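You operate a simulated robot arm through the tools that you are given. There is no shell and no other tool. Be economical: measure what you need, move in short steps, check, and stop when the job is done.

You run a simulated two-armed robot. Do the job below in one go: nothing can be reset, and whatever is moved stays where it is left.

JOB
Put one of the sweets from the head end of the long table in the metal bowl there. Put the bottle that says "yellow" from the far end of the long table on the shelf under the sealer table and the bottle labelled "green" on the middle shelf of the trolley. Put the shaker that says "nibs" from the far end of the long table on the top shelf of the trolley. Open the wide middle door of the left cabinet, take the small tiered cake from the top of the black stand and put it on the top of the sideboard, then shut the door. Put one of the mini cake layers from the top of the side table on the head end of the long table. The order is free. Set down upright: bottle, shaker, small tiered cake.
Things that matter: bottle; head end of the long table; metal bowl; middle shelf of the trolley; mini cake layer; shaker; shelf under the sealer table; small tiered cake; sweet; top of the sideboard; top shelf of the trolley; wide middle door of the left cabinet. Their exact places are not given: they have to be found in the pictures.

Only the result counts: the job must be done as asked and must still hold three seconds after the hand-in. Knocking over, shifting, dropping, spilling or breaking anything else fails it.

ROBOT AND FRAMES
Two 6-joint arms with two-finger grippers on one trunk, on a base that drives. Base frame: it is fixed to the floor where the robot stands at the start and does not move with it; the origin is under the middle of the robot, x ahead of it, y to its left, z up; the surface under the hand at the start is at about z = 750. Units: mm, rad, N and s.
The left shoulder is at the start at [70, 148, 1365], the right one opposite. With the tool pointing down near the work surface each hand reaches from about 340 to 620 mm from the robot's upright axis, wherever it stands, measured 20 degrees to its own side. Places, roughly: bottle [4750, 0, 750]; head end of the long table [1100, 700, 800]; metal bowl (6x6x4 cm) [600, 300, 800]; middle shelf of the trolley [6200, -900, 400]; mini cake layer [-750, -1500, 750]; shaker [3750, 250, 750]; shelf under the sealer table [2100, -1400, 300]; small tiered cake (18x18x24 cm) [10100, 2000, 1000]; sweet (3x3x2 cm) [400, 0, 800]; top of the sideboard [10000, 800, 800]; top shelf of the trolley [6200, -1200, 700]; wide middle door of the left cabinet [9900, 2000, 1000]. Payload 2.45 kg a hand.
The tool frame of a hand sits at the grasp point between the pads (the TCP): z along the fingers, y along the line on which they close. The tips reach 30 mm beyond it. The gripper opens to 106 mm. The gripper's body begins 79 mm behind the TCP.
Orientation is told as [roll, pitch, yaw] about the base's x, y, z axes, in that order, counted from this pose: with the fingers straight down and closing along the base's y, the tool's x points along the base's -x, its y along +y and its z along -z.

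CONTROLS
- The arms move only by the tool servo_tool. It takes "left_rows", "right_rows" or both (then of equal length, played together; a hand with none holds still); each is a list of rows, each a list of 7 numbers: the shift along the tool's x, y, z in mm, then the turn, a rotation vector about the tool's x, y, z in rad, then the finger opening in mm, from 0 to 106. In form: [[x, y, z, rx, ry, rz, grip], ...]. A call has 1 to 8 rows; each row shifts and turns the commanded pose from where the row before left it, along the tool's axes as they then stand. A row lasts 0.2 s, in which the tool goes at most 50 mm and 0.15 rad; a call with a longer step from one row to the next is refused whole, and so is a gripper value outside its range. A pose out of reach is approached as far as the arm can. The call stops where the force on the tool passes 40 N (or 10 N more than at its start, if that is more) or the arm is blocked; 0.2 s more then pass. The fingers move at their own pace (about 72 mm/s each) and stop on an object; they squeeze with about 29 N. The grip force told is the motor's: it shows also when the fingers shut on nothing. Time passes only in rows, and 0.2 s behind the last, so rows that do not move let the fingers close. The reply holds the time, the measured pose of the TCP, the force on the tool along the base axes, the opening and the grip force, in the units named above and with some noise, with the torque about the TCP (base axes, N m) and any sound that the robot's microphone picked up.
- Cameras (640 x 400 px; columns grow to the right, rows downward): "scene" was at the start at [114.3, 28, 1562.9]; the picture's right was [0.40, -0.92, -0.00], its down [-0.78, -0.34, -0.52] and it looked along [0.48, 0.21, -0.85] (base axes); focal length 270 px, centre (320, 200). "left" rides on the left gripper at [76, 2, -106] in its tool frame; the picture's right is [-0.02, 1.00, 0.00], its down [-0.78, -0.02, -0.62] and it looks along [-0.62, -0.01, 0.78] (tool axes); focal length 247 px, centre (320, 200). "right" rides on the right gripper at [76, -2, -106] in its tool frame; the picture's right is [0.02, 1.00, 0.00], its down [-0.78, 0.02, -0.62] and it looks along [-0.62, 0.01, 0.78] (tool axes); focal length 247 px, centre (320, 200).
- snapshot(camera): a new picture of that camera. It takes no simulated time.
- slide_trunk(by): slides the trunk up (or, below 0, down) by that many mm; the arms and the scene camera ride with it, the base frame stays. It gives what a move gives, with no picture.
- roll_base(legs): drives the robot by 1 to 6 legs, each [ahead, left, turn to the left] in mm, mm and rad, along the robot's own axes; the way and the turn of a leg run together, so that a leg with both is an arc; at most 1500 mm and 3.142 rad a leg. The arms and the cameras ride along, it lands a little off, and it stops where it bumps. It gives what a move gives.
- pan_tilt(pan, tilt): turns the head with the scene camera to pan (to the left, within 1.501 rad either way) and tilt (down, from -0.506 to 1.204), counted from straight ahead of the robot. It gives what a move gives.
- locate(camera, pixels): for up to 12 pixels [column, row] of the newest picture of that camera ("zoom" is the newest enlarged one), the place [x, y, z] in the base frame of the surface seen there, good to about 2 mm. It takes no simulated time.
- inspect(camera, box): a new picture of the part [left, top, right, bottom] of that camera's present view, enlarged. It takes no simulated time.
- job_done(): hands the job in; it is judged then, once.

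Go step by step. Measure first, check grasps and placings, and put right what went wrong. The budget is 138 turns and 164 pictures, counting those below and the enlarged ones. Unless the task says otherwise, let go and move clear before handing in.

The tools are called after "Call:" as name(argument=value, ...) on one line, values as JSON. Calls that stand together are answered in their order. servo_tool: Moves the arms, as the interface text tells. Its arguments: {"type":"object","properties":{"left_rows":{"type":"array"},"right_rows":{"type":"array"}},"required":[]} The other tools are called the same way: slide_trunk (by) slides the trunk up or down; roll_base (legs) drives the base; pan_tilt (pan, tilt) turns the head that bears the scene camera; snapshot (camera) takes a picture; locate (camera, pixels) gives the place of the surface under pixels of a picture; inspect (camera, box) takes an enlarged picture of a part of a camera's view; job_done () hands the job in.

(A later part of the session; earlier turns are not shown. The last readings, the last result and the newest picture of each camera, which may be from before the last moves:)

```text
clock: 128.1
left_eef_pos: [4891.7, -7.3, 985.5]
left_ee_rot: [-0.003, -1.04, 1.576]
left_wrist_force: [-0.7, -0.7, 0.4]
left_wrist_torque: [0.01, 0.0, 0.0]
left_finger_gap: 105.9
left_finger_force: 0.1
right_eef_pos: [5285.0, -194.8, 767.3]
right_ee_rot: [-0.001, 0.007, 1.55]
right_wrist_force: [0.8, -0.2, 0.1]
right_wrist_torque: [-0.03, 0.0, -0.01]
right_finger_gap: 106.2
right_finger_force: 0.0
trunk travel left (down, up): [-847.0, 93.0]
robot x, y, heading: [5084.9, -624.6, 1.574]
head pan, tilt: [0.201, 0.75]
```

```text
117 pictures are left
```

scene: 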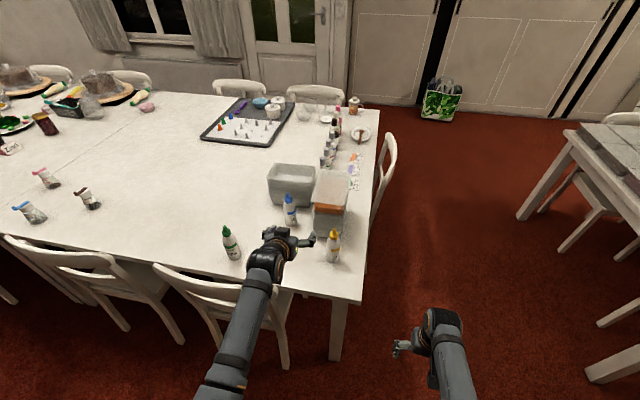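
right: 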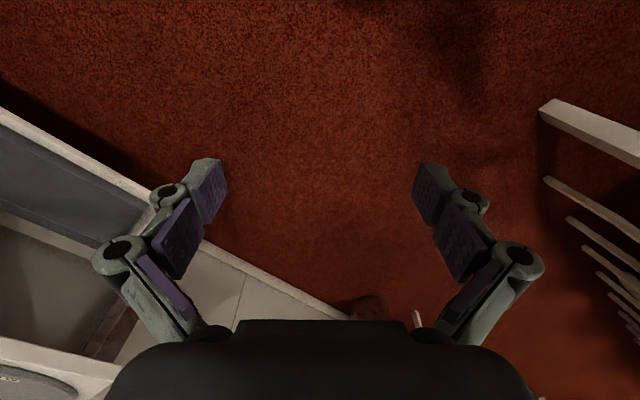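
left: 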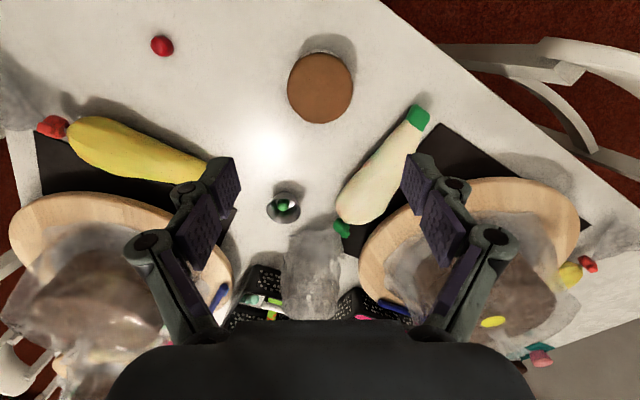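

Call:
roll_base(legs=[[0, -90, 0]])

Call:
snapshot(camera="left")

Call:
inspect(camera="scene", box=[180, 170, 340, 270])

```text
clock: 129.2
left_eef_pos: [4979.4, -6.2, 986.2]
left_ee_rot: [-0.004, -1.04, 1.576]
left_wrist_force: [0.2, -0.7, -0.7]
left_wrist_torque: [0.0, 0.03, 0.04]
left_finger_gap: 105.8
left_finger_force: 0.0
right_eef_pos: [5375.0, -196.3, 767.1]
right_ee_rot: [-0.003, 0.009, 1.549]
right_wrist_force: [0.4, -0.3, 0.7]
right_wrist_torque: [-0.03, 0.0, 0.0]
right_finger_gap: 106.0
right_finger_force: 0.0
trunk travel left (down, up): [-847.0, 93.0]
robot x, y, heading: [5174.3, -625.0, 1.568]
head pan, tilt: [0.201, 0.75]
```

```text
116 pictures are left
```

left: 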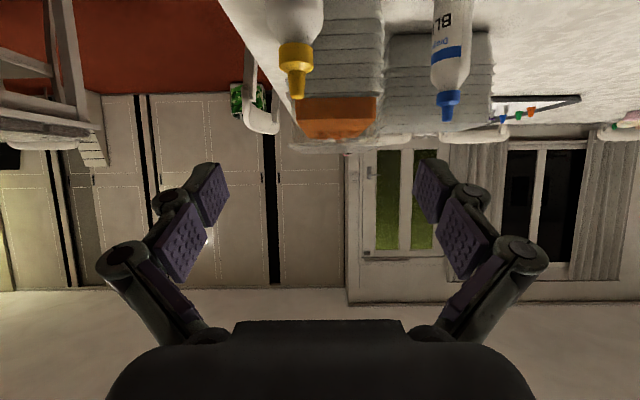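

```text
4.00 times, centred on (260, 220) of scene
```

zoom: 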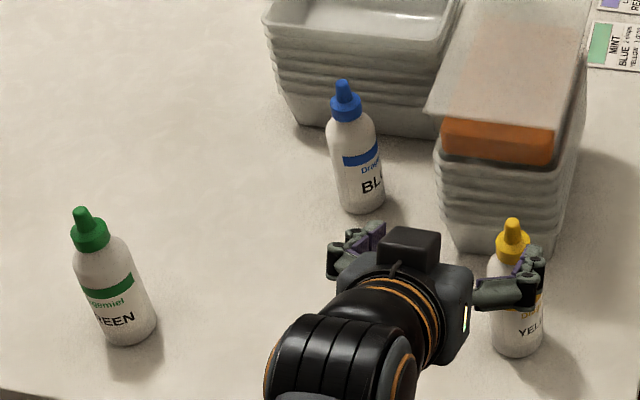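

The label reads "YEL…", so it's the yellow one. I measure the three bottles.

Call:
locate(camera="zoom", pixels=[[512, 222], [512, 250], [515, 345], [495, 270], [520, 300], [82, 215], [88, 245], [125, 335], [105, 290], [350, 130], [480, 240], [365, 205]])

Call:
locate(camera="left", pixels=[[297, 92], [297, 55], [297, 15], [320, 15], [266, 15], [335, 120], [448, 100], [340, 30]])

```text
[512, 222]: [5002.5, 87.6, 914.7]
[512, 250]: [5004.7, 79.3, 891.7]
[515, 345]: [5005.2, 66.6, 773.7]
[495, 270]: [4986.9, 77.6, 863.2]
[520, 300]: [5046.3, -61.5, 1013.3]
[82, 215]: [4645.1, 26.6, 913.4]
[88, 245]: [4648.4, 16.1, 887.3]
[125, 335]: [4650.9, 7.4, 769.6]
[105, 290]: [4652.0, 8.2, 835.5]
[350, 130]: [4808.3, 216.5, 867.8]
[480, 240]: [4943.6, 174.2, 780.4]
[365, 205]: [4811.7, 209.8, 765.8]
```

```text
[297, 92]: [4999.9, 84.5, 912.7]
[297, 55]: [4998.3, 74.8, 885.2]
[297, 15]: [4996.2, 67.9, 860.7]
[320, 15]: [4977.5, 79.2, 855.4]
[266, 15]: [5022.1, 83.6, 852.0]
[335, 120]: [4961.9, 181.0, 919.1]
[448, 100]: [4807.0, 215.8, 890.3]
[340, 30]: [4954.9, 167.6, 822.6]
```

Yellow bottle axis ≈ (5000,90), body to z≈865, tip 915. I lower the trunk and hand to z≈830 just before it.

Call:
slide_trunk(by=-100)

Call:
servo_tool(left_rows=[[24.2, -10.5, 14, 0, 0, 0, 90], [24.2, -10.5, 14, 0, 0, 0, 90], [0, 0, 0, 0, 0, 0, 90]])

Call:
snapshot(camera="left")

```text
clock: 130.5
left_eef_pos: [4980.7, -7.0, 886.2]
left_ee_rot: [-0.006, -1.04, 1.574]
left_wrist_force: [0.8, 0.5, 0.2]
left_wrist_torque: [0.04, -0.02, -0.01]
left_finger_gap: 106.2
left_finger_force: 0.1
right_eef_pos: [5375.5, -196.3, 668.4]
right_ee_rot: [-0.001, 0.007, 1.55]
right_wrist_force: [-0.2, 0.5, 0.7]
right_wrist_torque: [0.02, 0.0, 0.02]
right_finger_gap: 105.8
right_finger_force: 0.1
trunk travel left (down, up): [-747.0, 193.0]
robot x, y, heading: [5177.1, -624.4, 1.57]
head pan, tilt: [0.201, 0.75]
```

```text
clock: 131.3
left_eef_pos: [5000.9, -9.2, 829.1]
left_ee_rot: [-0.004, -1.041, 1.573]
left_wrist_force: [0.4, -0.6, -0.4]
left_wrist_torque: [0.01, 0.02, -0.01]
left_finger_gap: 90.0
left_finger_force: 0.0
right_eef_pos: [5375.4, -195.5, 666.3]
right_ee_rot: [-0.003, 0.008, 1.546]
right_wrist_force: [-1.1, 0.0, 0.3]
right_wrist_torque: [-0.03, -0.01, 0.01]
right_finger_gap: 106.1
right_finger_force: 0.1
trunk travel left (down, up): [-747.0, 193.0]
robot x, y, heading: [5175.0, -627.5, 1.571]
head pan, tilt: [0.201, 0.75]
```

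```text
114 pictures are left
```

left: 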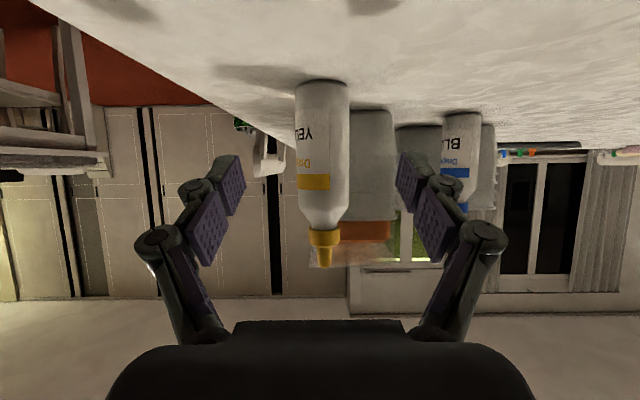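

The bottle is centred between the fingers (column 322). I advance 97 mm and close.

Call:
servo_tool(left_rows=[[-12.1, 0, 21, 0, 0, 0, 90], [-12.1, 0, 21, 0, 0, 0, 90], [-12.1, 0, 21, 0, 0, 0, 90], [-12.1, 0, 21, 0, 0, 0, 90], [0, 0, 0, 0, 0, 0, 60], [0, 0, 0, 0, 0, 0, 35], [0, 0, 0, 0, 0, 0, 35], [0, 0, 0, 0, 0, 0, 35]])

Call:
snapshot(camera="left")

```text
clock: 133.1
left_eef_pos: [4999.7, 90.7, 827.3]
left_ee_rot: [-0.004, -1.042, 1.575]
left_wrist_force: [-0.7, 1.1, 2.7]
left_wrist_torque: [-0.01, 0.07, -0.01]
left_finger_gap: 45.2
left_finger_force: 28.7
right_eef_pos: [5374.7, -195.8, 666.7]
right_ee_rot: [-0.001, 0.005, 1.547]
right_wrist_force: [-0.2, 0.5, 0.6]
right_wrist_torque: [0.02, -0.01, 0.01]
right_finger_gap: 106.2
right_finger_force: 0.0
trunk travel left (down, up): [-747.0, 193.0]
robot x, y, heading: [5175.5, -623.8, 1.572]
head pan, tilt: [0.201, 0.75]
```

```text
113 pictures are left
```

left: 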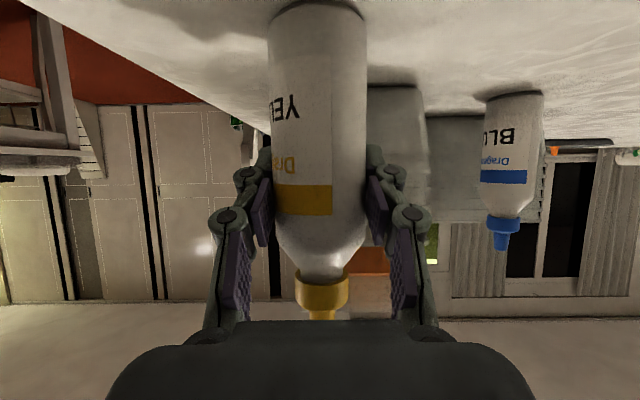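

Gripped (gap 45). I lift, retract, turn to face back along the aisle and drive toward the sealer table.

Call:
slide_trunk(by=180)

Call:
servo_tool(left_rows=[[12.1, 0, -21, 0, 0, 0, 35], [12.1, 0, -21, 0, 0, 0, 35], [12.1, 0, -21, 0, 0, 0, 35], [12.1, 0, -21, 0, 0, 0, 35]])

Call:
roll_base(legs=[[0, 0, 1.57], [1500, 0, 0], [1200, 0, 0]])

Call:
pan_tilt(pan=0.8, tilt=0.6)

Call:
snapshot(camera="scene")

```text
clock: 135.1
left_eef_pos: [4999.7, 89.3, 1008.1]
left_ee_rot: [-0.004, -1.041, 1.575]
left_wrist_force: [0.1, -0.8, -1.9]
left_wrist_torque: [-0.02, -0.01, 0.02]
left_finger_gap: 45.0
left_finger_force: 29.4
right_eef_pos: [5373.9, -196.7, 848.6]
right_ee_rot: [-0.002, 0.008, 1.548]
right_wrist_force: [-0.2, 0.6, 0.5]
right_wrist_torque: [0.0, 0.01, -0.02]
right_finger_gap: 106.1
right_finger_force: 0.1
trunk travel left (down, up): [-927.0, 13.0]
robot x, y, heading: [5174.6, -622.7, 1.575]
head pan, tilt: [0.201, 0.75]
```

```text
clock: 136.1
left_eef_pos: [5000.6, -9.4, 1009.8]
left_ee_rot: [-0.003, -1.04, 1.575]
left_wrist_force: [-0.1, -1.0, -0.7]
left_wrist_torque: [0.02, -0.04, 0.02]
left_finger_gap: 44.8
left_finger_force: 28.5
right_eef_pos: [5375.3, -195.9, 848.0]
right_ee_rot: [-0.001, 0.006, 1.55]
right_wrist_force: [-0.5, 0.4, 0.2]
right_wrist_torque: [0.01, -0.01, 0.01]
right_finger_gap: 106.1
right_finger_force: 0.1
trunk travel left (down, up): [-927.0, 13.0]
robot x, y, heading: [5177.7, -623.0, 1.572]
head pan, tilt: [0.201, 0.75]
```

```text
clock: 153.0
left_eef_pos: [1886.2, -796.8, 1009.1]
left_ee_rot: [-0.003, -1.042, 3.128]
left_wrist_force: [-0.1, -0.2, -1.5]
left_wrist_torque: [-0.01, 0.01, 0.03]
left_finger_gap: 44.8
left_finger_force: 29.1
right_eef_pos: [2079.3, -426.5, 847.4]
right_ee_rot: [-0.003, 0.009, 3.104]
right_wrist_force: [0.6, 0.0, -0.7]
right_wrist_torque: [-0.06, -0.01, -0.01]
right_finger_gap: 105.7
right_finger_force: 0.0
trunk travel left (down, up): [-927.0, 13.0]
robot x, y, heading: [2502.0, -633.2, 3.128]
head pan, tilt: [0.201, 0.75]
```

```text
clock: 154.0
left_eef_pos: [1886.0, -796.0, 1009.0]
left_ee_rot: [-0.003, -1.039, 3.127]
left_wrist_force: [-0.9, 0.0, -1.4]
left_wrist_torque: [-0.04, 0.03, -0.02]
left_finger_gap: 45.0
left_finger_force: 29.6
right_eef_pos: [2079.8, -426.1, 847.3]
right_ee_rot: [-0.001, 0.006, 3.103]
right_wrist_force: [0.5, 0.6, -0.1]
right_wrist_torque: [0.01, -0.04, 0.02]
right_finger_gap: 106.0
right_finger_force: 0.1
trunk travel left (down, up): [-927.0, 13.0]
robot x, y, heading: [2502.7, -630.8, 3.123]
head pan, tilt: [0.799, 0.6]
```

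```text
112 pictures are left
```

scene: 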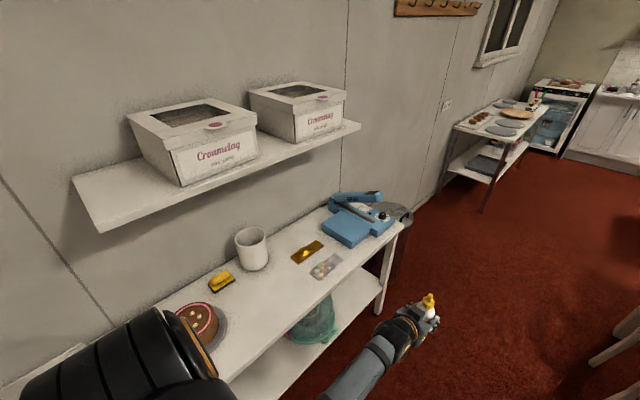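

I measure the sealer table's edges, shelf and items before placing.

Call:
locate(camera="scene", pixels=[[240, 375], [330, 285], [400, 226], [345, 325], [380, 300], [310, 310], [280, 380], [360, 125], [100, 230], [345, 230], [375, 245], [253, 235]])

Call:
pan_tilt(pan=1.3, tilt=0.9)

Call:
snapshot(camera="scene")

```text
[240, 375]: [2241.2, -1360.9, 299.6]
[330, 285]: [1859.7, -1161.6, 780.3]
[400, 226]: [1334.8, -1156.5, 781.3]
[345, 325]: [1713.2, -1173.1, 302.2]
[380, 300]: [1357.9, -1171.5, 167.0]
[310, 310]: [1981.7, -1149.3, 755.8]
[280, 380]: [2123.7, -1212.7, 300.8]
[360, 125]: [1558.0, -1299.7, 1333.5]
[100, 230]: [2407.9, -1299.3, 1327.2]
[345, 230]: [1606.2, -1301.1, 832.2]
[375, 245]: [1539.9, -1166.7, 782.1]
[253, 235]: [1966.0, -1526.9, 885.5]
```

```text
clock: 154.9
left_eef_pos: [1884.4, -796.7, 1008.3]
left_ee_rot: [-0.004, -1.04, 3.127]
left_wrist_force: [0.6, -0.8, -0.7]
left_wrist_torque: [-0.03, 0.0, 0.0]
left_finger_gap: 44.8
left_finger_force: 28.9
right_eef_pos: [2079.1, -425.1, 847.1]
right_ee_rot: [-0.003, 0.006, 3.103]
right_wrist_force: [-0.5, -0.4, -0.1]
right_wrist_torque: [-0.02, 0.02, 0.0]
right_finger_gap: 106.1
right_finger_force: 0.0
trunk travel left (down, up): [-927.0, 13.0]
robot x, y, heading: [2498.5, -629.5, 3.124]
head pan, tilt: [1.3, 0.901]
```

```text
111 pictures are left
```

scene: 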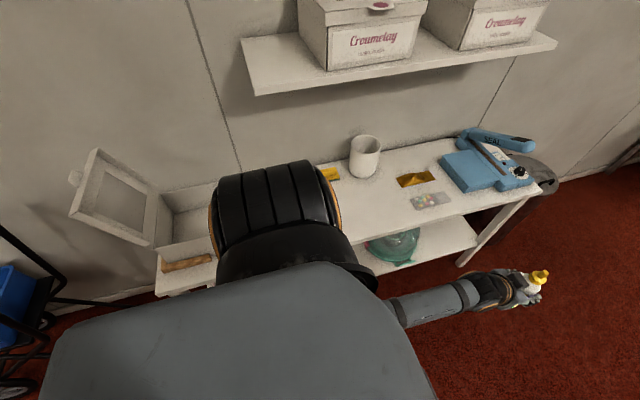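

Shelf at z 300 (front y≈−1170), table front y −1155 and underside ~750; x≈2150 is free. I retract the arms, move, and turn to face it.

Call:
servo_tool(left_rows=[[34.6, 0, 20, 0, 0, 0, 35], [34.6, 0, 20, 0, 0, 0, 35], [12.1, 0, -21, 0, 0, 0, 35], [12.1, 0, -21, 0, 0, 0, 35], [12.1, 0, -21, 0, 0, 0, 35], [12.1, 0, -21, 0, 0, 0, 35]], right_rows=[[20, 0, 0, 0, 0, 0, 106], [20, 0, 0, 0, 0, 0, 106], [0, 0, 0, 0, 0, 0, 106], [0, 0, 0, 0, 0, 0, 106], [0, 0, 0, 0, 0, 0, 106], [0, 0, 0, 0, 0, 0, 106]])

Call:
roll_base(legs=[[530, -90, 0], [0, 0, 1.589]])

Call:
slide_trunk(by=-390)

Call:
pan_tilt(pan=0.2, tilt=0.6)

Call:
snapshot(camera="scene")

```text
clock: 156.3
left_eef_pos: [1983.9, -800.0, 929.6]
left_ee_rot: [-0.004, -1.043, 3.129]
left_wrist_force: [-0.1, 0.4, -0.5]
left_wrist_torque: [0.01, -0.02, 0.02]
left_finger_gap: 44.7
left_finger_force: 29.3
right_eef_pos: [2118.9, -426.5, 848.5]
right_ee_rot: [-0.001, 0.007, 3.103]
right_wrist_force: [-0.1, 0.5, 0.0]
right_wrist_torque: [0.02, 0.0, -0.02]
right_finger_gap: 105.9
right_finger_force: 0.0
trunk travel left (down, up): [-927.0, 13.0]
robot x, y, heading: [2500.4, -632.2, 3.124]
head pan, tilt: [1.3, 0.901]
```

```text
clock: 163.1
left_eef_pos: [2123.8, -1055.5, 929.8]
left_ee_rot: [-0.002, -1.041, -1.63]
left_wrist_force: [0.6, 0.6, -1.3]
left_wrist_torque: [0.0, 0.0, 0.03]
left_finger_gap: 44.8
left_finger_force: 29.2
right_eef_pos: [1758.6, -902.3, 848.3]
right_ee_rot: [-0.002, 0.007, -1.654]
right_wrist_force: [0.6, -0.6, -0.5]
right_wrist_torque: [0.03, 0.0, 0.01]
right_finger_gap: 105.8
right_finger_force: 0.1
trunk travel left (down, up): [-927.0, 13.0]
robot x, y, heading: [1976.0, -531.2, -1.628]
head pan, tilt: [1.3, 0.901]
```

```text
clock: 166.9
left_eef_pos: [2123.1, -1054.8, 538.7]
left_ee_rot: [-0.003, -1.04, -1.63]
left_wrist_force: [0.5, 0.3, -2.0]
left_wrist_torque: [-0.04, 0.02, 0.02]
left_finger_gap: 44.9
left_finger_force: 29.2
right_eef_pos: [1757.7, -902.8, 458.1]
right_ee_rot: [-0.001, 0.006, -1.654]
right_wrist_force: [0.6, -0.6, -0.7]
right_wrist_torque: [0.01, 0.0, 0.0]
right_finger_gap: 106.3
right_finger_force: 0.1
trunk travel left (down, up): [-537.0, 403.0]
robot x, y, heading: [1979.7, -525.2, -1.629]
head pan, tilt: [1.3, 0.901]
```

```text
clock: 168.2
left_eef_pos: [2123.4, -1054.9, 538.9]
left_ee_rot: [-0.002, -1.04, -1.628]
left_wrist_force: [0.0, -1.0, -0.9]
left_wrist_torque: [0.02, -0.01, -0.03]
left_finger_gap: 44.8
left_finger_force: 29.3
right_eef_pos: [1758.2, -902.5, 457.8]
right_ee_rot: [-0.003, 0.008, -1.654]
right_wrist_force: [-0.5, 0.0, -1.0]
right_wrist_torque: [-0.01, -0.01, 0.03]
right_finger_gap: 106.1
right_finger_force: 0.1
trunk travel left (down, up): [-537.0, 403.0]
robot x, y, heading: [1978.8, -523.8, -1.632]
head pan, tilt: [0.201, 0.6]
```

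```text
110 pictures are left
```

scene: 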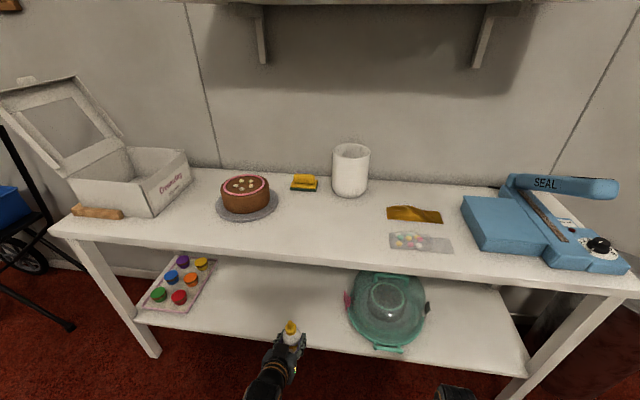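

Call:
locate(camera="scene", pixels=[[270, 300], [240, 300], [310, 295], [348, 300], [250, 340], [210, 295], [300, 345], [390, 350], [300, 255]])

Call:
slide_trunk(by=-138)

Call:
snapshot(camera="left")

```text
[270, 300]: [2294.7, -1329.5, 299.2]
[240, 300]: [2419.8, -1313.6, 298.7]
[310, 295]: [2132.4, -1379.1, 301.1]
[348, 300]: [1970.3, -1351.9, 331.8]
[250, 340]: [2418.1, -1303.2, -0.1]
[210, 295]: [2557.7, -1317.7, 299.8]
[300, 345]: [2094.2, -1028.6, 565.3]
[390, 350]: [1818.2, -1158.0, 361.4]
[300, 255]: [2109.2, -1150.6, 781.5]
```

```text
clock: 169.9
left_eef_pos: [2123.4, -1055.0, 400.6]
left_ee_rot: [-0.004, -1.041, -1.627]
left_wrist_force: [-1.1, -0.6, -1.5]
left_wrist_torque: [0.04, 0.0, 0.0]
left_finger_gap: 44.8
left_finger_force: 28.8
right_eef_pos: [1759.0, -901.8, 320.1]
right_ee_rot: [-0.002, 0.008, -1.655]
right_wrist_force: [-0.5, -0.4, 0.8]
right_wrist_torque: [0.02, -0.02, 0.02]
right_finger_gap: 106.0
right_finger_force: 0.0
trunk travel left (down, up): [-399.0, 541.0]
robot x, y, heading: [1978.6, -528.6, -1.636]
head pan, tilt: [0.201, 0.6]
```

```text
109 pictures are left
```

left: 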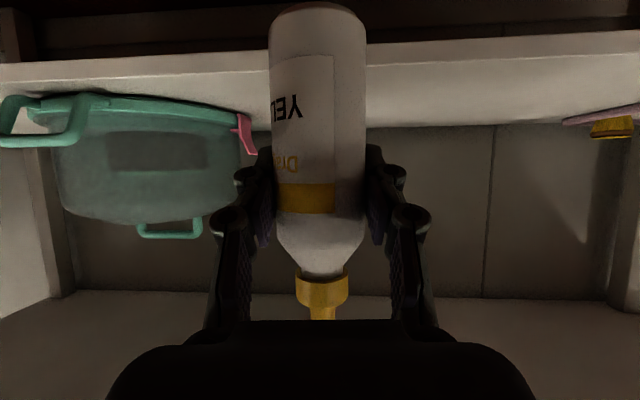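

The space is clear with the teal cover to −x. I drive in 186 ahead and 72 left.

Call:
roll_base(legs=[[186, 72, 0]])

Call:
servo_tool(left_rows=[[8.6, 0, 5, 0, 0, 0, 35], [6.9, 0, 4, 0, 0, 0, 35], [0, 0, 0, 0, 0, 0, 35]])

Call:
snapshot(camera="left")

Call:
snapshot(camera="scene")

```text
clock: 171.4
left_eef_pos: [2185.0, -1241.4, 400.3]
left_ee_rot: [-0.004, -1.04, -1.631]
left_wrist_force: [0.5, 0.7, -2.5]
left_wrist_torque: [0.0, 0.04, 0.0]
left_finger_gap: 44.9
left_finger_force: 29.3
right_eef_pos: [1818.8, -1088.0, 319.5]
right_ee_rot: [-0.003, 0.009, -1.653]
right_wrist_force: [1.1, -0.5, -0.4]
right_wrist_torque: [-0.01, 0.01, 0.02]
right_finger_gap: 105.9
right_finger_force: 0.2
trunk travel left (down, up): [-399.0, 541.0]
robot x, y, heading: [2043.4, -712.8, -1.634]
head pan, tilt: [0.201, 0.6]
```

```text
clock: 172.2
left_eef_pos: [2185.1, -1241.7, 384.8]
left_ee_rot: [-0.003, -1.039, -1.628]
left_wrist_force: [0.8, -0.4, -1.8]
left_wrist_torque: [-0.03, 0.0, -0.01]
left_finger_gap: 45.0
left_finger_force: 29.1
right_eef_pos: [1819.0, -1088.3, 319.5]
right_ee_rot: [-0.002, 0.005, -1.653]
right_wrist_force: [-0.5, 0.5, 0.2]
right_wrist_torque: [-0.02, 0.0, -0.02]
right_finger_gap: 105.7
right_finger_force: 0.1
trunk travel left (down, up): [-399.0, 541.0]
robot x, y, heading: [2040.2, -717.3, -1.63]
head pan, tilt: [0.201, 0.6]
```

```text
108 pictures are left
```

left: 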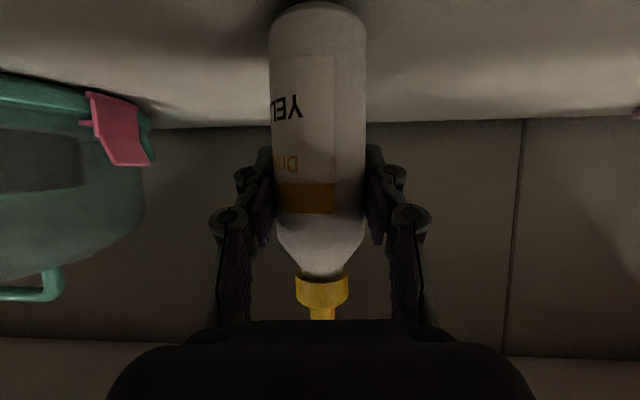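

```text
107 pictures are left
```

scene: 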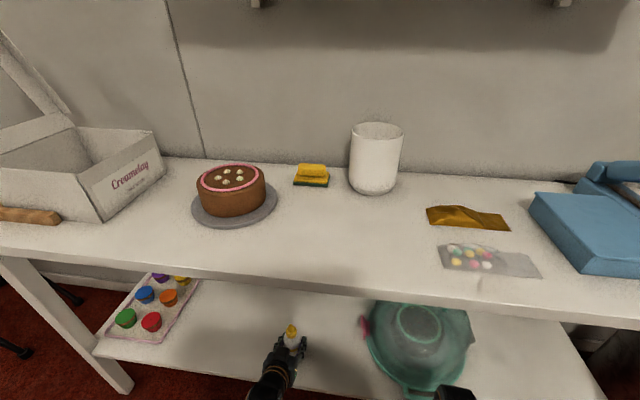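

Bottle bottom is ≈8 mm over the shelf. I lower gently.

Call:
servo_tool(left_rows=[[2.6, 0, 1.5, 0, 0, 0, 35], [1.73, 0, 1, 0, 0, 0, 35], [0.9, 0, 0.5, 0, 0, 0, 35], [0.9, 0, 0.5, 0, 0, 0, 35], [0, 0, 0, 0, 0, 0, 35]])

```text
clock: 173.4
left_eef_pos: [2185.6, -1241.1, 378.7]
left_ee_rot: [-0.002, -1.048, -1.629]
left_wrist_force: [-3.4, 2.1, 16.2]
left_wrist_torque: [0.35, 0.15, 0.07]
left_finger_gap: 44.7
left_finger_force: 29.3
right_eef_pos: [1818.5, -1088.3, 320.7]
right_ee_rot: [-0.002, 0.004, -1.654]
right_wrist_force: [0.5, -0.2, 0.4]
right_wrist_torque: [-0.01, -0.01, -0.02]
right_finger_gap: 106.0
right_finger_force: 0.0
trunk travel left (down, up): [-399.0, 541.0]
robot x, y, heading: [2039.3, -717.0, -1.628]
head pan, tilt: [0.201, 0.6]
```

Contact (16 N up). I relieve a millimetre, open, and back straight out.

Call:
servo_tool(left_rows=[[-0.9, 0, -0.5, 0, 0, 0, 35], [0, 0, 0, 0, 0, 0, 60], [0, 0, 0, 0, 0, 0, 80], [0, 0, 0, 0, 0, 0, 80]])

Call:
snapshot(camera="left")

```text
clock: 174.4
left_eef_pos: [2186.1, -1240.0, 376.4]
left_ee_rot: [-0.003, -1.039, -1.627]
left_wrist_force: [0.4, 0.0, 0.3]
left_wrist_torque: [0.02, -0.03, -0.01]
left_finger_gap: 79.8
left_finger_force: 0.0
right_eef_pos: [1819.2, -1088.4, 319.7]
right_ee_rot: [-0.001, 0.006, -1.653]
right_wrist_force: [0.0, -0.1, 0.4]
right_wrist_torque: [0.03, -0.02, 0.02]
right_finger_gap: 105.9
right_finger_force: 0.0
trunk travel left (down, up): [-399.0, 541.0]
robot x, y, heading: [2040.1, -714.7, -1.63]
head pan, tilt: [0.201, 0.6]
```

```text
106 pictures are left
```

left: 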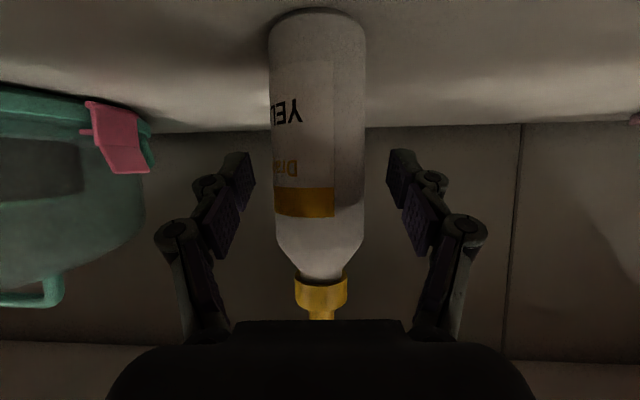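

Call:
roll_base(legs=[[-190, 0, 0]])

Call:
snapshot(camera="left")

Call:
slide_trunk(by=400)

```text
clock: 176.0
left_eef_pos: [2196.6, -1049.9, 378.1]
left_ee_rot: [-0.002, -1.041, -1.625]
left_wrist_force: [0.0, 1.0, -0.5]
left_wrist_torque: [0.01, -0.02, 0.02]
left_finger_gap: 80.0
left_finger_force: 0.2
right_eef_pos: [1831.1, -897.8, 319.3]
right_ee_rot: [-0.002, 0.007, -1.652]
right_wrist_force: [-0.4, 0.0, 0.5]
right_wrist_torque: [-0.02, 0.01, -0.02]
right_finger_gap: 106.1
right_finger_force: 0.0
trunk travel left (down, up): [-399.0, 541.0]
robot x, y, heading: [2053.7, -520.9, -1.631]
head pan, tilt: [0.201, 0.6]
```

```text
105 pictures are left
```

left: 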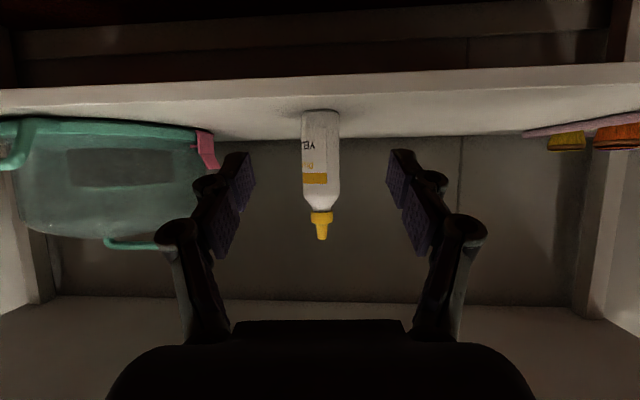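

```text
clock: 179.8
left_eef_pos: [2197.3, -1051.7, 776.8]
left_ee_rot: [-0.004, -1.04, -1.628]
left_wrist_force: [-0.3, -0.3, 0.5]
left_wrist_torque: [-0.03, -0.03, -0.01]
left_finger_gap: 80.4
left_finger_force: 0.0
right_eef_pos: [1830.6, -898.0, 719.3]
right_ee_rot: [-0.003, 0.008, -1.653]
right_wrist_force: [-0.9, -0.2, 0.1]
right_wrist_torque: [-0.01, -0.04, -0.01]
right_finger_gap: 106.0
right_finger_force: 0.2
trunk travel left (down, up): [-799.0, 141.0]
robot x, y, heading: [2052.5, -526.2, -1.627]
head pan, tilt: [0.201, 0.6]
```

The yellow bottle stands on the shelf under the sealer table. Now I tilt the right hand likewise and go for the NIBS shaker.

Call:
servo_tool(right_rows=[[0, 0, 0, 0, -0.131, 0, 106], [0, 0, 0, 0, -0.131, 0, 106], [0, 0, 0, 0, -0.131, 0, 106], [0, 0, 0, 0, -0.131, 0, 106], [0, 0, 0, 0, -0.131, 0, 106], [0, 0, 0, 0, -0.131, 0, 106], [0, 0, 0, 0, -0.131, 0, 106], [0, 0, 0, 0, -0.131, 0, 106]])

Call:
servo_tool(right_rows=[[-29.5, 0, 22.2, 0, 0, 0, 106], [-29.5, 0, 22.2, 0, 0, 0, 106], [-29.5, 0, 22.2, 0, 0, 0, 106], [-29.5, 0, 22.2, 0, 0, 0, 106]])

Call:
roll_base(legs=[[0, 0, 1.63], [1490, -40, 0], [165, 0, 0]])

```text
clock: 181.6
left_eef_pos: [2197.9, -1050.0, 776.8]
left_ee_rot: [-0.002, -1.039, -1.627]
left_wrist_force: [-0.2, -0.3, 0.0]
left_wrist_torque: [0.02, 0.03, 0.01]
left_finger_gap: 79.9
left_finger_force: 0.0
right_eef_pos: [1836.0, -897.5, 718.0]
right_ee_rot: [0.017, -0.958, -1.65]
right_wrist_force: [1.3, 1.2, -0.2]
right_wrist_torque: [0.01, -0.02, -0.04]
right_finger_gap: 106.3
right_finger_force: 0.1
right hand out of reach, approached as far as the arm can: row 8
trunk travel left (down, up): [-799.0, 141.0]
robot x, y, heading: [2048.4, -526.1, -1.627]
head pan, tilt: [0.201, 0.6]
```

```text
clock: 182.6
left_eef_pos: [2198.4, -1051.3, 776.6]
left_ee_rot: [-0.003, -1.04, -1.628]
left_wrist_force: [-0.4, -0.2, -0.2]
left_wrist_torque: [-0.04, -0.01, 0.01]
left_finger_gap: 79.9
left_finger_force: 0.1
right_eef_pos: [1827.1, -1037.7, 762.8]
right_ee_rot: [0.02, -0.954, -1.649]
right_wrist_force: [0.1, -0.4, -0.3]
right_wrist_torque: [-0.02, -0.01, -0.02]
right_finger_gap: 106.0
right_finger_force: 0.0
trunk travel left (down, up): [-799.0, 141.0]
robot x, y, heading: [2054.0, -524.5, -1.63]
head pan, tilt: [0.201, 0.6]
```

```text
clock: 195.0
left_eef_pos: [4179.4, -234.2, 777.4]
left_ee_rot: [-0.004, -1.041, 0.092]
left_wrist_force: [-0.4, 0.5, -0.1]
left_wrist_torque: [0.02, -0.01, 0.01]
left_finger_gap: 80.2
left_finger_force: 0.0
right_eef_pos: [4223.4, -602.0, 763.1]
right_ee_rot: [0.017, -0.957, 0.07]
right_wrist_force: [-0.2, 0.5, 0.0]
right_wrist_torque: [0.05, 0.0, -0.02]
right_finger_gap: 106.1
right_finger_force: 0.1
trunk travel left (down, up): [-799.0, 141.0]
robot x, y, heading: [3682.7, -457.6, 0.096]
head pan, tilt: [0.201, 0.6]
```

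Heading drifted to 0.096 with the left hand near a chair; I raise the trunk first, shift away, and then turn to face the table.

Call:
slide_trunk(by=135)

Call:
roll_base(legs=[[20, -130, 0], [0, 0, 1.475]])

Call:
pan_tilt(pan=-0.1, tilt=0.8)

Call:
snapshot(camera="scene")

```text
clock: 196.6
left_eef_pos: [4180.6, -234.1, 911.4]
left_ee_rot: [-0.003, -1.041, 0.092]
left_wrist_force: [-0.4, 0.5, -0.5]
left_wrist_torque: [0.02, -0.03, 0.01]
left_finger_gap: 80.2
left_finger_force: 0.1
right_eef_pos: [4223.3, -601.6, 898.0]
right_ee_rot: [0.017, -0.956, 0.071]
right_wrist_force: [-0.7, 0.6, -0.8]
right_wrist_torque: [0.0, 0.0, -0.01]
right_finger_gap: 106.1
right_finger_force: 0.0
trunk travel left (down, up): [-934.0, 6.0]
robot x, y, heading: [3684.1, -460.3, 0.088]
head pan, tilt: [0.201, 0.6]
```

```text
clock: 201.6
left_eef_pos: [3534.4, -67.0, 911.3]
left_ee_rot: [-0.004, -1.039, 1.576]
left_wrist_force: [0.1, 0.6, -0.6]
left_wrist_torque: [-0.04, 0.0, 0.01]
left_finger_gap: 79.9
left_finger_force: 0.1
right_eef_pos: [3904.9, -57.2, 897.8]
right_ee_rot: [0.018, -0.957, 1.556]
right_wrist_force: [0.0, -0.1, 0.5]
right_wrist_torque: [0.01, -0.02, -0.02]
right_finger_gap: 106.1
right_finger_force: 0.0
trunk travel left (down, up): [-934.0, 6.0]
robot x, y, heading: [3714.0, -587.2, 1.574]
head pan, tilt: [0.201, 0.6]
```

```text
clock: 202.4
left_eef_pos: [3533.8, -67.1, 912.4]
left_ee_rot: [-0.004, -1.039, 1.578]
left_wrist_force: [0.0, -0.5, -0.2]
left_wrist_torque: [0.0, 0.0, 0.02]
left_finger_gap: 80.0
left_finger_force: 0.0
right_eef_pos: [3904.6, -56.9, 899.1]
right_ee_rot: [0.017, -0.957, 1.556]
right_wrist_force: [0.2, -0.2, -0.1]
right_wrist_torque: [0.0, 0.0, 0.0]
right_finger_gap: 105.9
right_finger_force: 0.0
trunk travel left (down, up): [-934.0, 6.0]
robot x, y, heading: [3711.3, -585.4, 1.572]
head pan, tilt: [-0.099, 0.799]
```

```text
104 pictures are left
```

scene: 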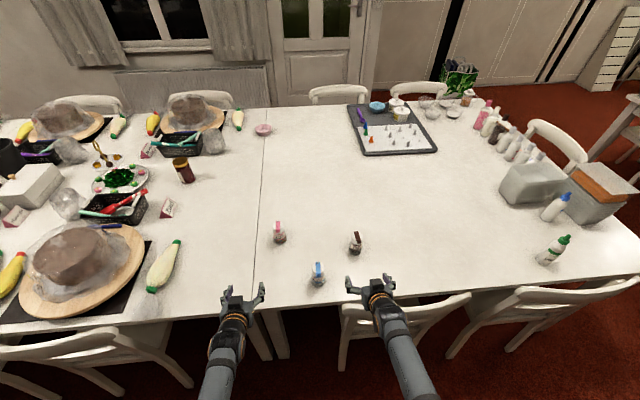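

Call:
inspect(camera="scene", box=[260, 210, 420, 310])

Call:
snapshot(camera="right")

```text
4.00 times, centred on (340, 260) of scene
```

zoom: 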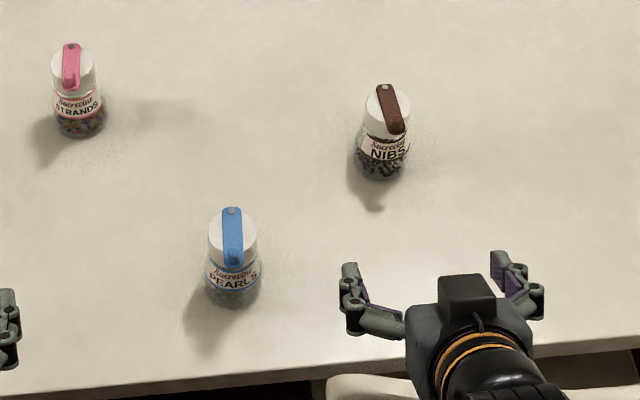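

```text
102 pictures are left
```

right: 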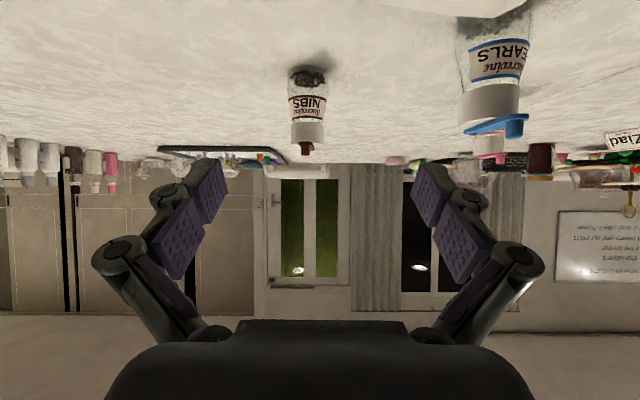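

Call:
locate(camera="zoom", pixels=[[388, 100], [380, 130], [382, 160], [364, 160], [408, 160], [232, 270], [258, 270]])

Call:
locate(camera="right", pixels=[[307, 131], [307, 150], [290, 105], [325, 105], [307, 80], [464, 103], [460, 30], [307, 105]])

```text
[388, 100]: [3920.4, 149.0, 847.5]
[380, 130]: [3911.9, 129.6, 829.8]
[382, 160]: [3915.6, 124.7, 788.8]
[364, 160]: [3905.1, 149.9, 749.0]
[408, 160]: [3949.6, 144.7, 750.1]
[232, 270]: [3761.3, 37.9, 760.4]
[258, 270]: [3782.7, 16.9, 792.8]
```

```text
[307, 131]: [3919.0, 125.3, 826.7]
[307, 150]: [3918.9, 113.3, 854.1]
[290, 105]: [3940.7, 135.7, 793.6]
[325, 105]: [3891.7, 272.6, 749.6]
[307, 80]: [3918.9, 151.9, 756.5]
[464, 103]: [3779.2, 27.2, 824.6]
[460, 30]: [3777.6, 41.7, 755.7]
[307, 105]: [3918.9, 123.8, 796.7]
```

NIBS axis ≈ (3919,148), lid top ~850. I move 85 ahead, lower the trunk to z≈795, and check alignment.

Call:
roll_base(legs=[[85, -14, 0]])

Call:
slide_trunk(by=-103)

Call:
snapshot(camera="right")

```text
clock: 203.4
left_eef_pos: [3546.3, 12.1, 913.6]
left_ee_rot: [-0.005, -1.044, 1.58]
left_wrist_force: [1.1, 0.3, 0.3]
left_wrist_torque: [0.03, 0.01, 0.01]
left_finger_gap: 80.0
left_finger_force: 0.1
right_eef_pos: [3916.4, 23.7, 901.2]
right_ee_rot: [0.018, -0.959, 1.557]
right_wrist_force: [-0.1, -0.5, 0.1]
right_wrist_torque: [0.04, 0.0, -0.01]
right_finger_gap: 106.2
right_finger_force: 0.1
trunk travel left (down, up): [-934.0, 6.0]
robot x, y, heading: [3725.6, -498.8, 1.577]
head pan, tilt: [-0.099, 0.799]
```

```text
clock: 204.1
left_eef_pos: [3546.5, 11.5, 874.3]
left_ee_rot: [-0.009, -1.043, 1.581]
left_wrist_force: [0.0, 1.0, -1.0]
left_wrist_torque: [0.0, 0.0, 0.02]
left_finger_gap: 79.9
left_finger_force: 0.1
right_eef_pos: [3916.2, 22.7, 865.2]
right_ee_rot: [0.015, -0.959, 1.555]
right_wrist_force: [-3.2, -19.8, 32.0]
right_wrist_torque: [-5.45, -0.39, -0.85]
right_finger_gap: 106.0
right_finger_force: 0.0
trunk travel left (down, up): [-895.0, 45.0]
robot x, y, heading: [3726.3, -500.8, 1.575]
head pan, tilt: [-0.099, 0.799]
stopped: the force on the tool passed its limit at 147 N (the readings are from after the stop); the commanded pose is now the measured one
```

```text
101 pictures are left
```

right: 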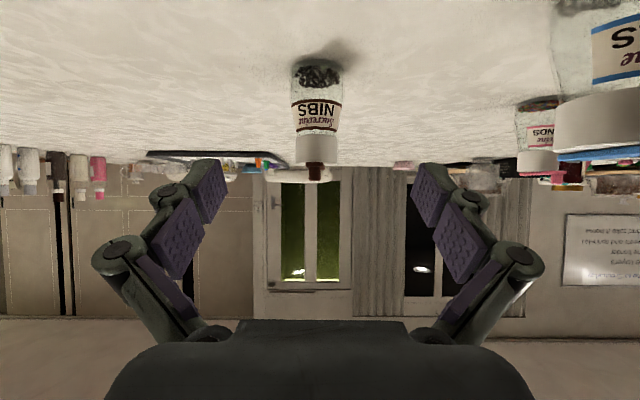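

The right hand pressed on the chair back (at y≈−130, z≈850). I raise off it immediately and check the chair.

Call:
slide_trunk(by=44)

Call:
pan_tilt(pan=-0.25, tilt=1.0)

Call:
snapshot(camera="scene")

```text
clock: 205.0
left_eef_pos: [3547.7, 14.3, 916.6]
left_ee_rot: [-0.004, -1.038, 1.58]
left_wrist_force: [-0.5, -0.5, -0.2]
left_wrist_torque: [0.02, 0.0, -0.03]
left_finger_gap: 80.1
left_finger_force: 0.1
right_eef_pos: [3917.9, 26.7, 906.3]
right_ee_rot: [0.016, -0.957, 1.557]
right_wrist_force: [-0.6, 0.0, -0.1]
right_wrist_torque: [-0.02, 0.0, 0.01]
right_finger_gap: 106.4
right_finger_force: 0.0
trunk travel left (down, up): [-939.0, 1.0]
robot x, y, heading: [3727.6, -502.8, 1.575]
head pan, tilt: [-0.099, 0.799]
```

```text
clock: 205.7
left_eef_pos: [3546.2, 14.2, 916.8]
left_ee_rot: [-0.004, -1.038, 1.577]
left_wrist_force: [0.5, -0.3, -0.2]
left_wrist_torque: [0.03, -0.01, 0.02]
left_finger_gap: 79.9
left_finger_force: 0.0
right_eef_pos: [3918.8, 27.3, 906.5]
right_ee_rot: [0.017, -0.957, 1.556]
right_wrist_force: [0.4, -0.1, 0.4]
right_wrist_torque: [0.02, -0.01, -0.02]
right_finger_gap: 105.7
right_finger_force: 0.0
trunk travel left (down, up): [-939.0, 1.0]
robot x, y, heading: [3727.5, -500.3, 1.575]
head pan, tilt: [-0.25, 1.0]
```

```text
100 pictures are left
```

scene: 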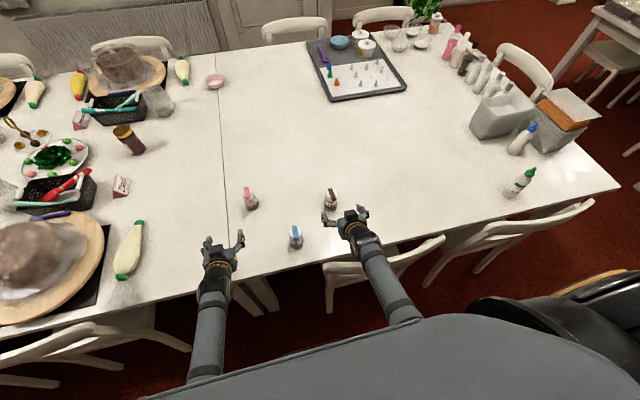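

Call:
locate(camera="scene", pixels=[[330, 270], [410, 252], [440, 238], [330, 310], [420, 280], [500, 232], [560, 215], [585, 203], [470, 245], [525, 180], [520, 190]])

```text
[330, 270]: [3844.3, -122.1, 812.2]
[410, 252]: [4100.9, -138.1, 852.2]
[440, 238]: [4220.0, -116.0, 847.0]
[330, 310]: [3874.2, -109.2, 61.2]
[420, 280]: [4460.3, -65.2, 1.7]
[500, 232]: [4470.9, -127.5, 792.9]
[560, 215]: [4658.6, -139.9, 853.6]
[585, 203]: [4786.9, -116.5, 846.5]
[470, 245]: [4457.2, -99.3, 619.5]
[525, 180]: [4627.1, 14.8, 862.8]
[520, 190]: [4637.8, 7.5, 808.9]
```

The chair is in place. I advance the right hand at this height until it is over the shaker (y≈148), then lower vertically around it.

Call:
servo_tool(right_rows=[[-13.9, 0, 19.8, 0, 0, 0, 106], [-13.9, 0, 19.8, 0, 0, 0, 106], [-13.9, 0, 19.8, 0, 0, 0, 106], [-13.9, 0, 19.8, 0, 0, 0, 106], [-13.9, 0, 19.8, 0, 0, 0, 106]])

Call:
inspect(camera="scene", box=[260, 160, 420, 260])

Call:
snapshot(camera="right")

```text
clock: 206.9
left_eef_pos: [3547.4, 15.3, 915.9]
left_ee_rot: [-0.004, -1.039, 1.577]
left_wrist_force: [-0.4, 0.1, -0.4]
left_wrist_torque: [-0.02, -0.02, -0.01]
left_finger_gap: 79.9
left_finger_force: 0.1
right_eef_pos: [3918.8, 147.3, 905.7]
right_ee_rot: [0.015, -0.955, 1.557]
right_wrist_force: [-0.2, 0.0, 0.3]
right_wrist_torque: [0.05, 0.0, -0.02]
right_finger_gap: 105.8
right_finger_force: 0.0
trunk travel left (down, up): [-939.0, 1.0]
robot x, y, heading: [3727.3, -507.1, 1.579]
head pan, tilt: [-0.25, 1.0]
```

```text
4.00 times, centred on (340, 210) of scene
```

zoom: 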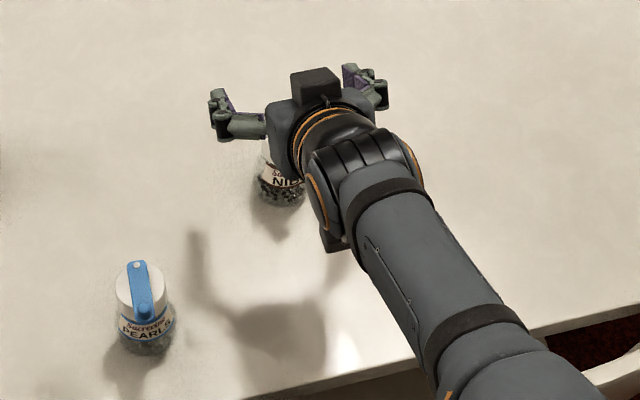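

```text
98 pictures are left
```

right: 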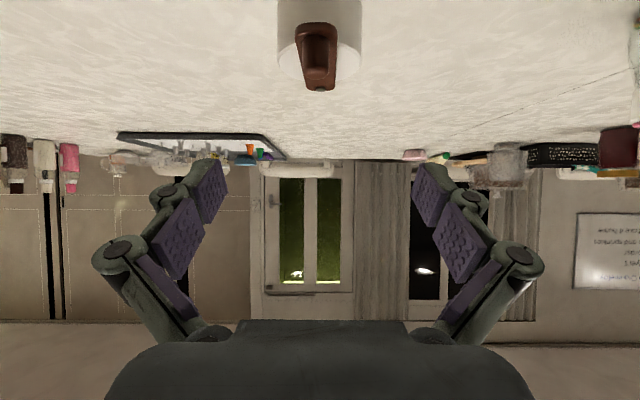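

Aligned (column 318). I lower the trunk around the shaker in two steps.

Call:
slide_trunk(by=-70)

Call:
snapshot(camera="right")

```text
clock: 208.0
left_eef_pos: [3547.0, 15.1, 847.4]
left_ee_rot: [-0.005, -1.037, 1.575]
left_wrist_force: [0.3, -0.4, 0.0]
left_wrist_torque: [-0.03, 0.02, 0.04]
left_finger_gap: 80.0
left_finger_force: 0.1
right_eef_pos: [3917.8, 146.6, 837.9]
right_ee_rot: [0.018, -0.957, 1.557]
right_wrist_force: [-0.3, -1.3, 0.5]
right_wrist_torque: [-0.03, -0.03, 0.0]
right_finger_gap: 105.8
right_finger_force: 0.0
trunk travel left (down, up): [-869.0, 71.0]
robot x, y, heading: [3724.7, -502.7, 1.578]
head pan, tilt: [-0.25, 1.0]
```

```text
97 pictures are left
```

right: 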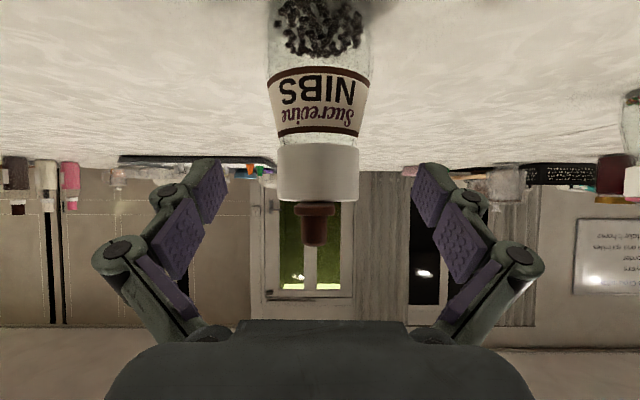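

Call:
slide_trunk(by=-40)

Call:
servo_tool(right_rows=[[0, 0, 0, 0, 0, 0, 80], [0, 0, 0, 0, 0, 0, 60], [0, 0, 0, 0, 0, 0, 35], [0, 0, 0, 0, 0, 0, 35], [0, 0, 0, 0, 0, 0, 35]])

Call:
snapshot(camera="right")

```text
clock: 208.8
left_eef_pos: [3547.8, 14.8, 805.9]
left_ee_rot: [-0.006, -1.04, 1.579]
left_wrist_force: [-0.3, 0.4, 1.3]
left_wrist_torque: [-0.02, -0.01, -0.01]
left_finger_gap: 80.0
left_finger_force: 0.0
right_eef_pos: [3918.7, 147.1, 796.5]
right_ee_rot: [0.018, -0.955, 1.556]
right_wrist_force: [-0.6, 0.2, -0.1]
right_wrist_torque: [0.0, -0.02, -0.01]
right_finger_gap: 105.9
right_finger_force: 0.0
trunk travel left (down, up): [-829.0, 111.0]
robot x, y, heading: [3724.8, -498.9, 1.572]
head pan, tilt: [-0.25, 1.0]
```

```text
clock: 210.0
left_eef_pos: [3548.7, 15.2, 807.4]
left_ee_rot: [-0.003, -1.04, 1.578]
left_wrist_force: [0.6, 0.6, -0.9]
left_wrist_torque: [0.0, -0.04, -0.04]
left_finger_gap: 80.1
left_finger_force: 0.1
right_eef_pos: [3919.2, 146.0, 796.8]
right_ee_rot: [0.015, -0.956, 1.557]
right_wrist_force: [0.4, -0.1, 1.4]
right_wrist_torque: [-0.01, -0.1, -0.03]
right_finger_gap: 53.5
right_finger_force: 29.1
trunk travel left (down, up): [-829.0, 111.0]
robot x, y, heading: [3724.6, -501.7, 1.574]
head pan, tilt: [-0.25, 1.0]
```

```text
96 pictures are left
```

right: 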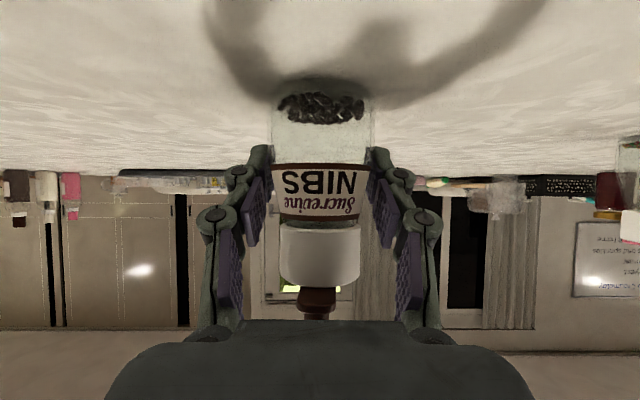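

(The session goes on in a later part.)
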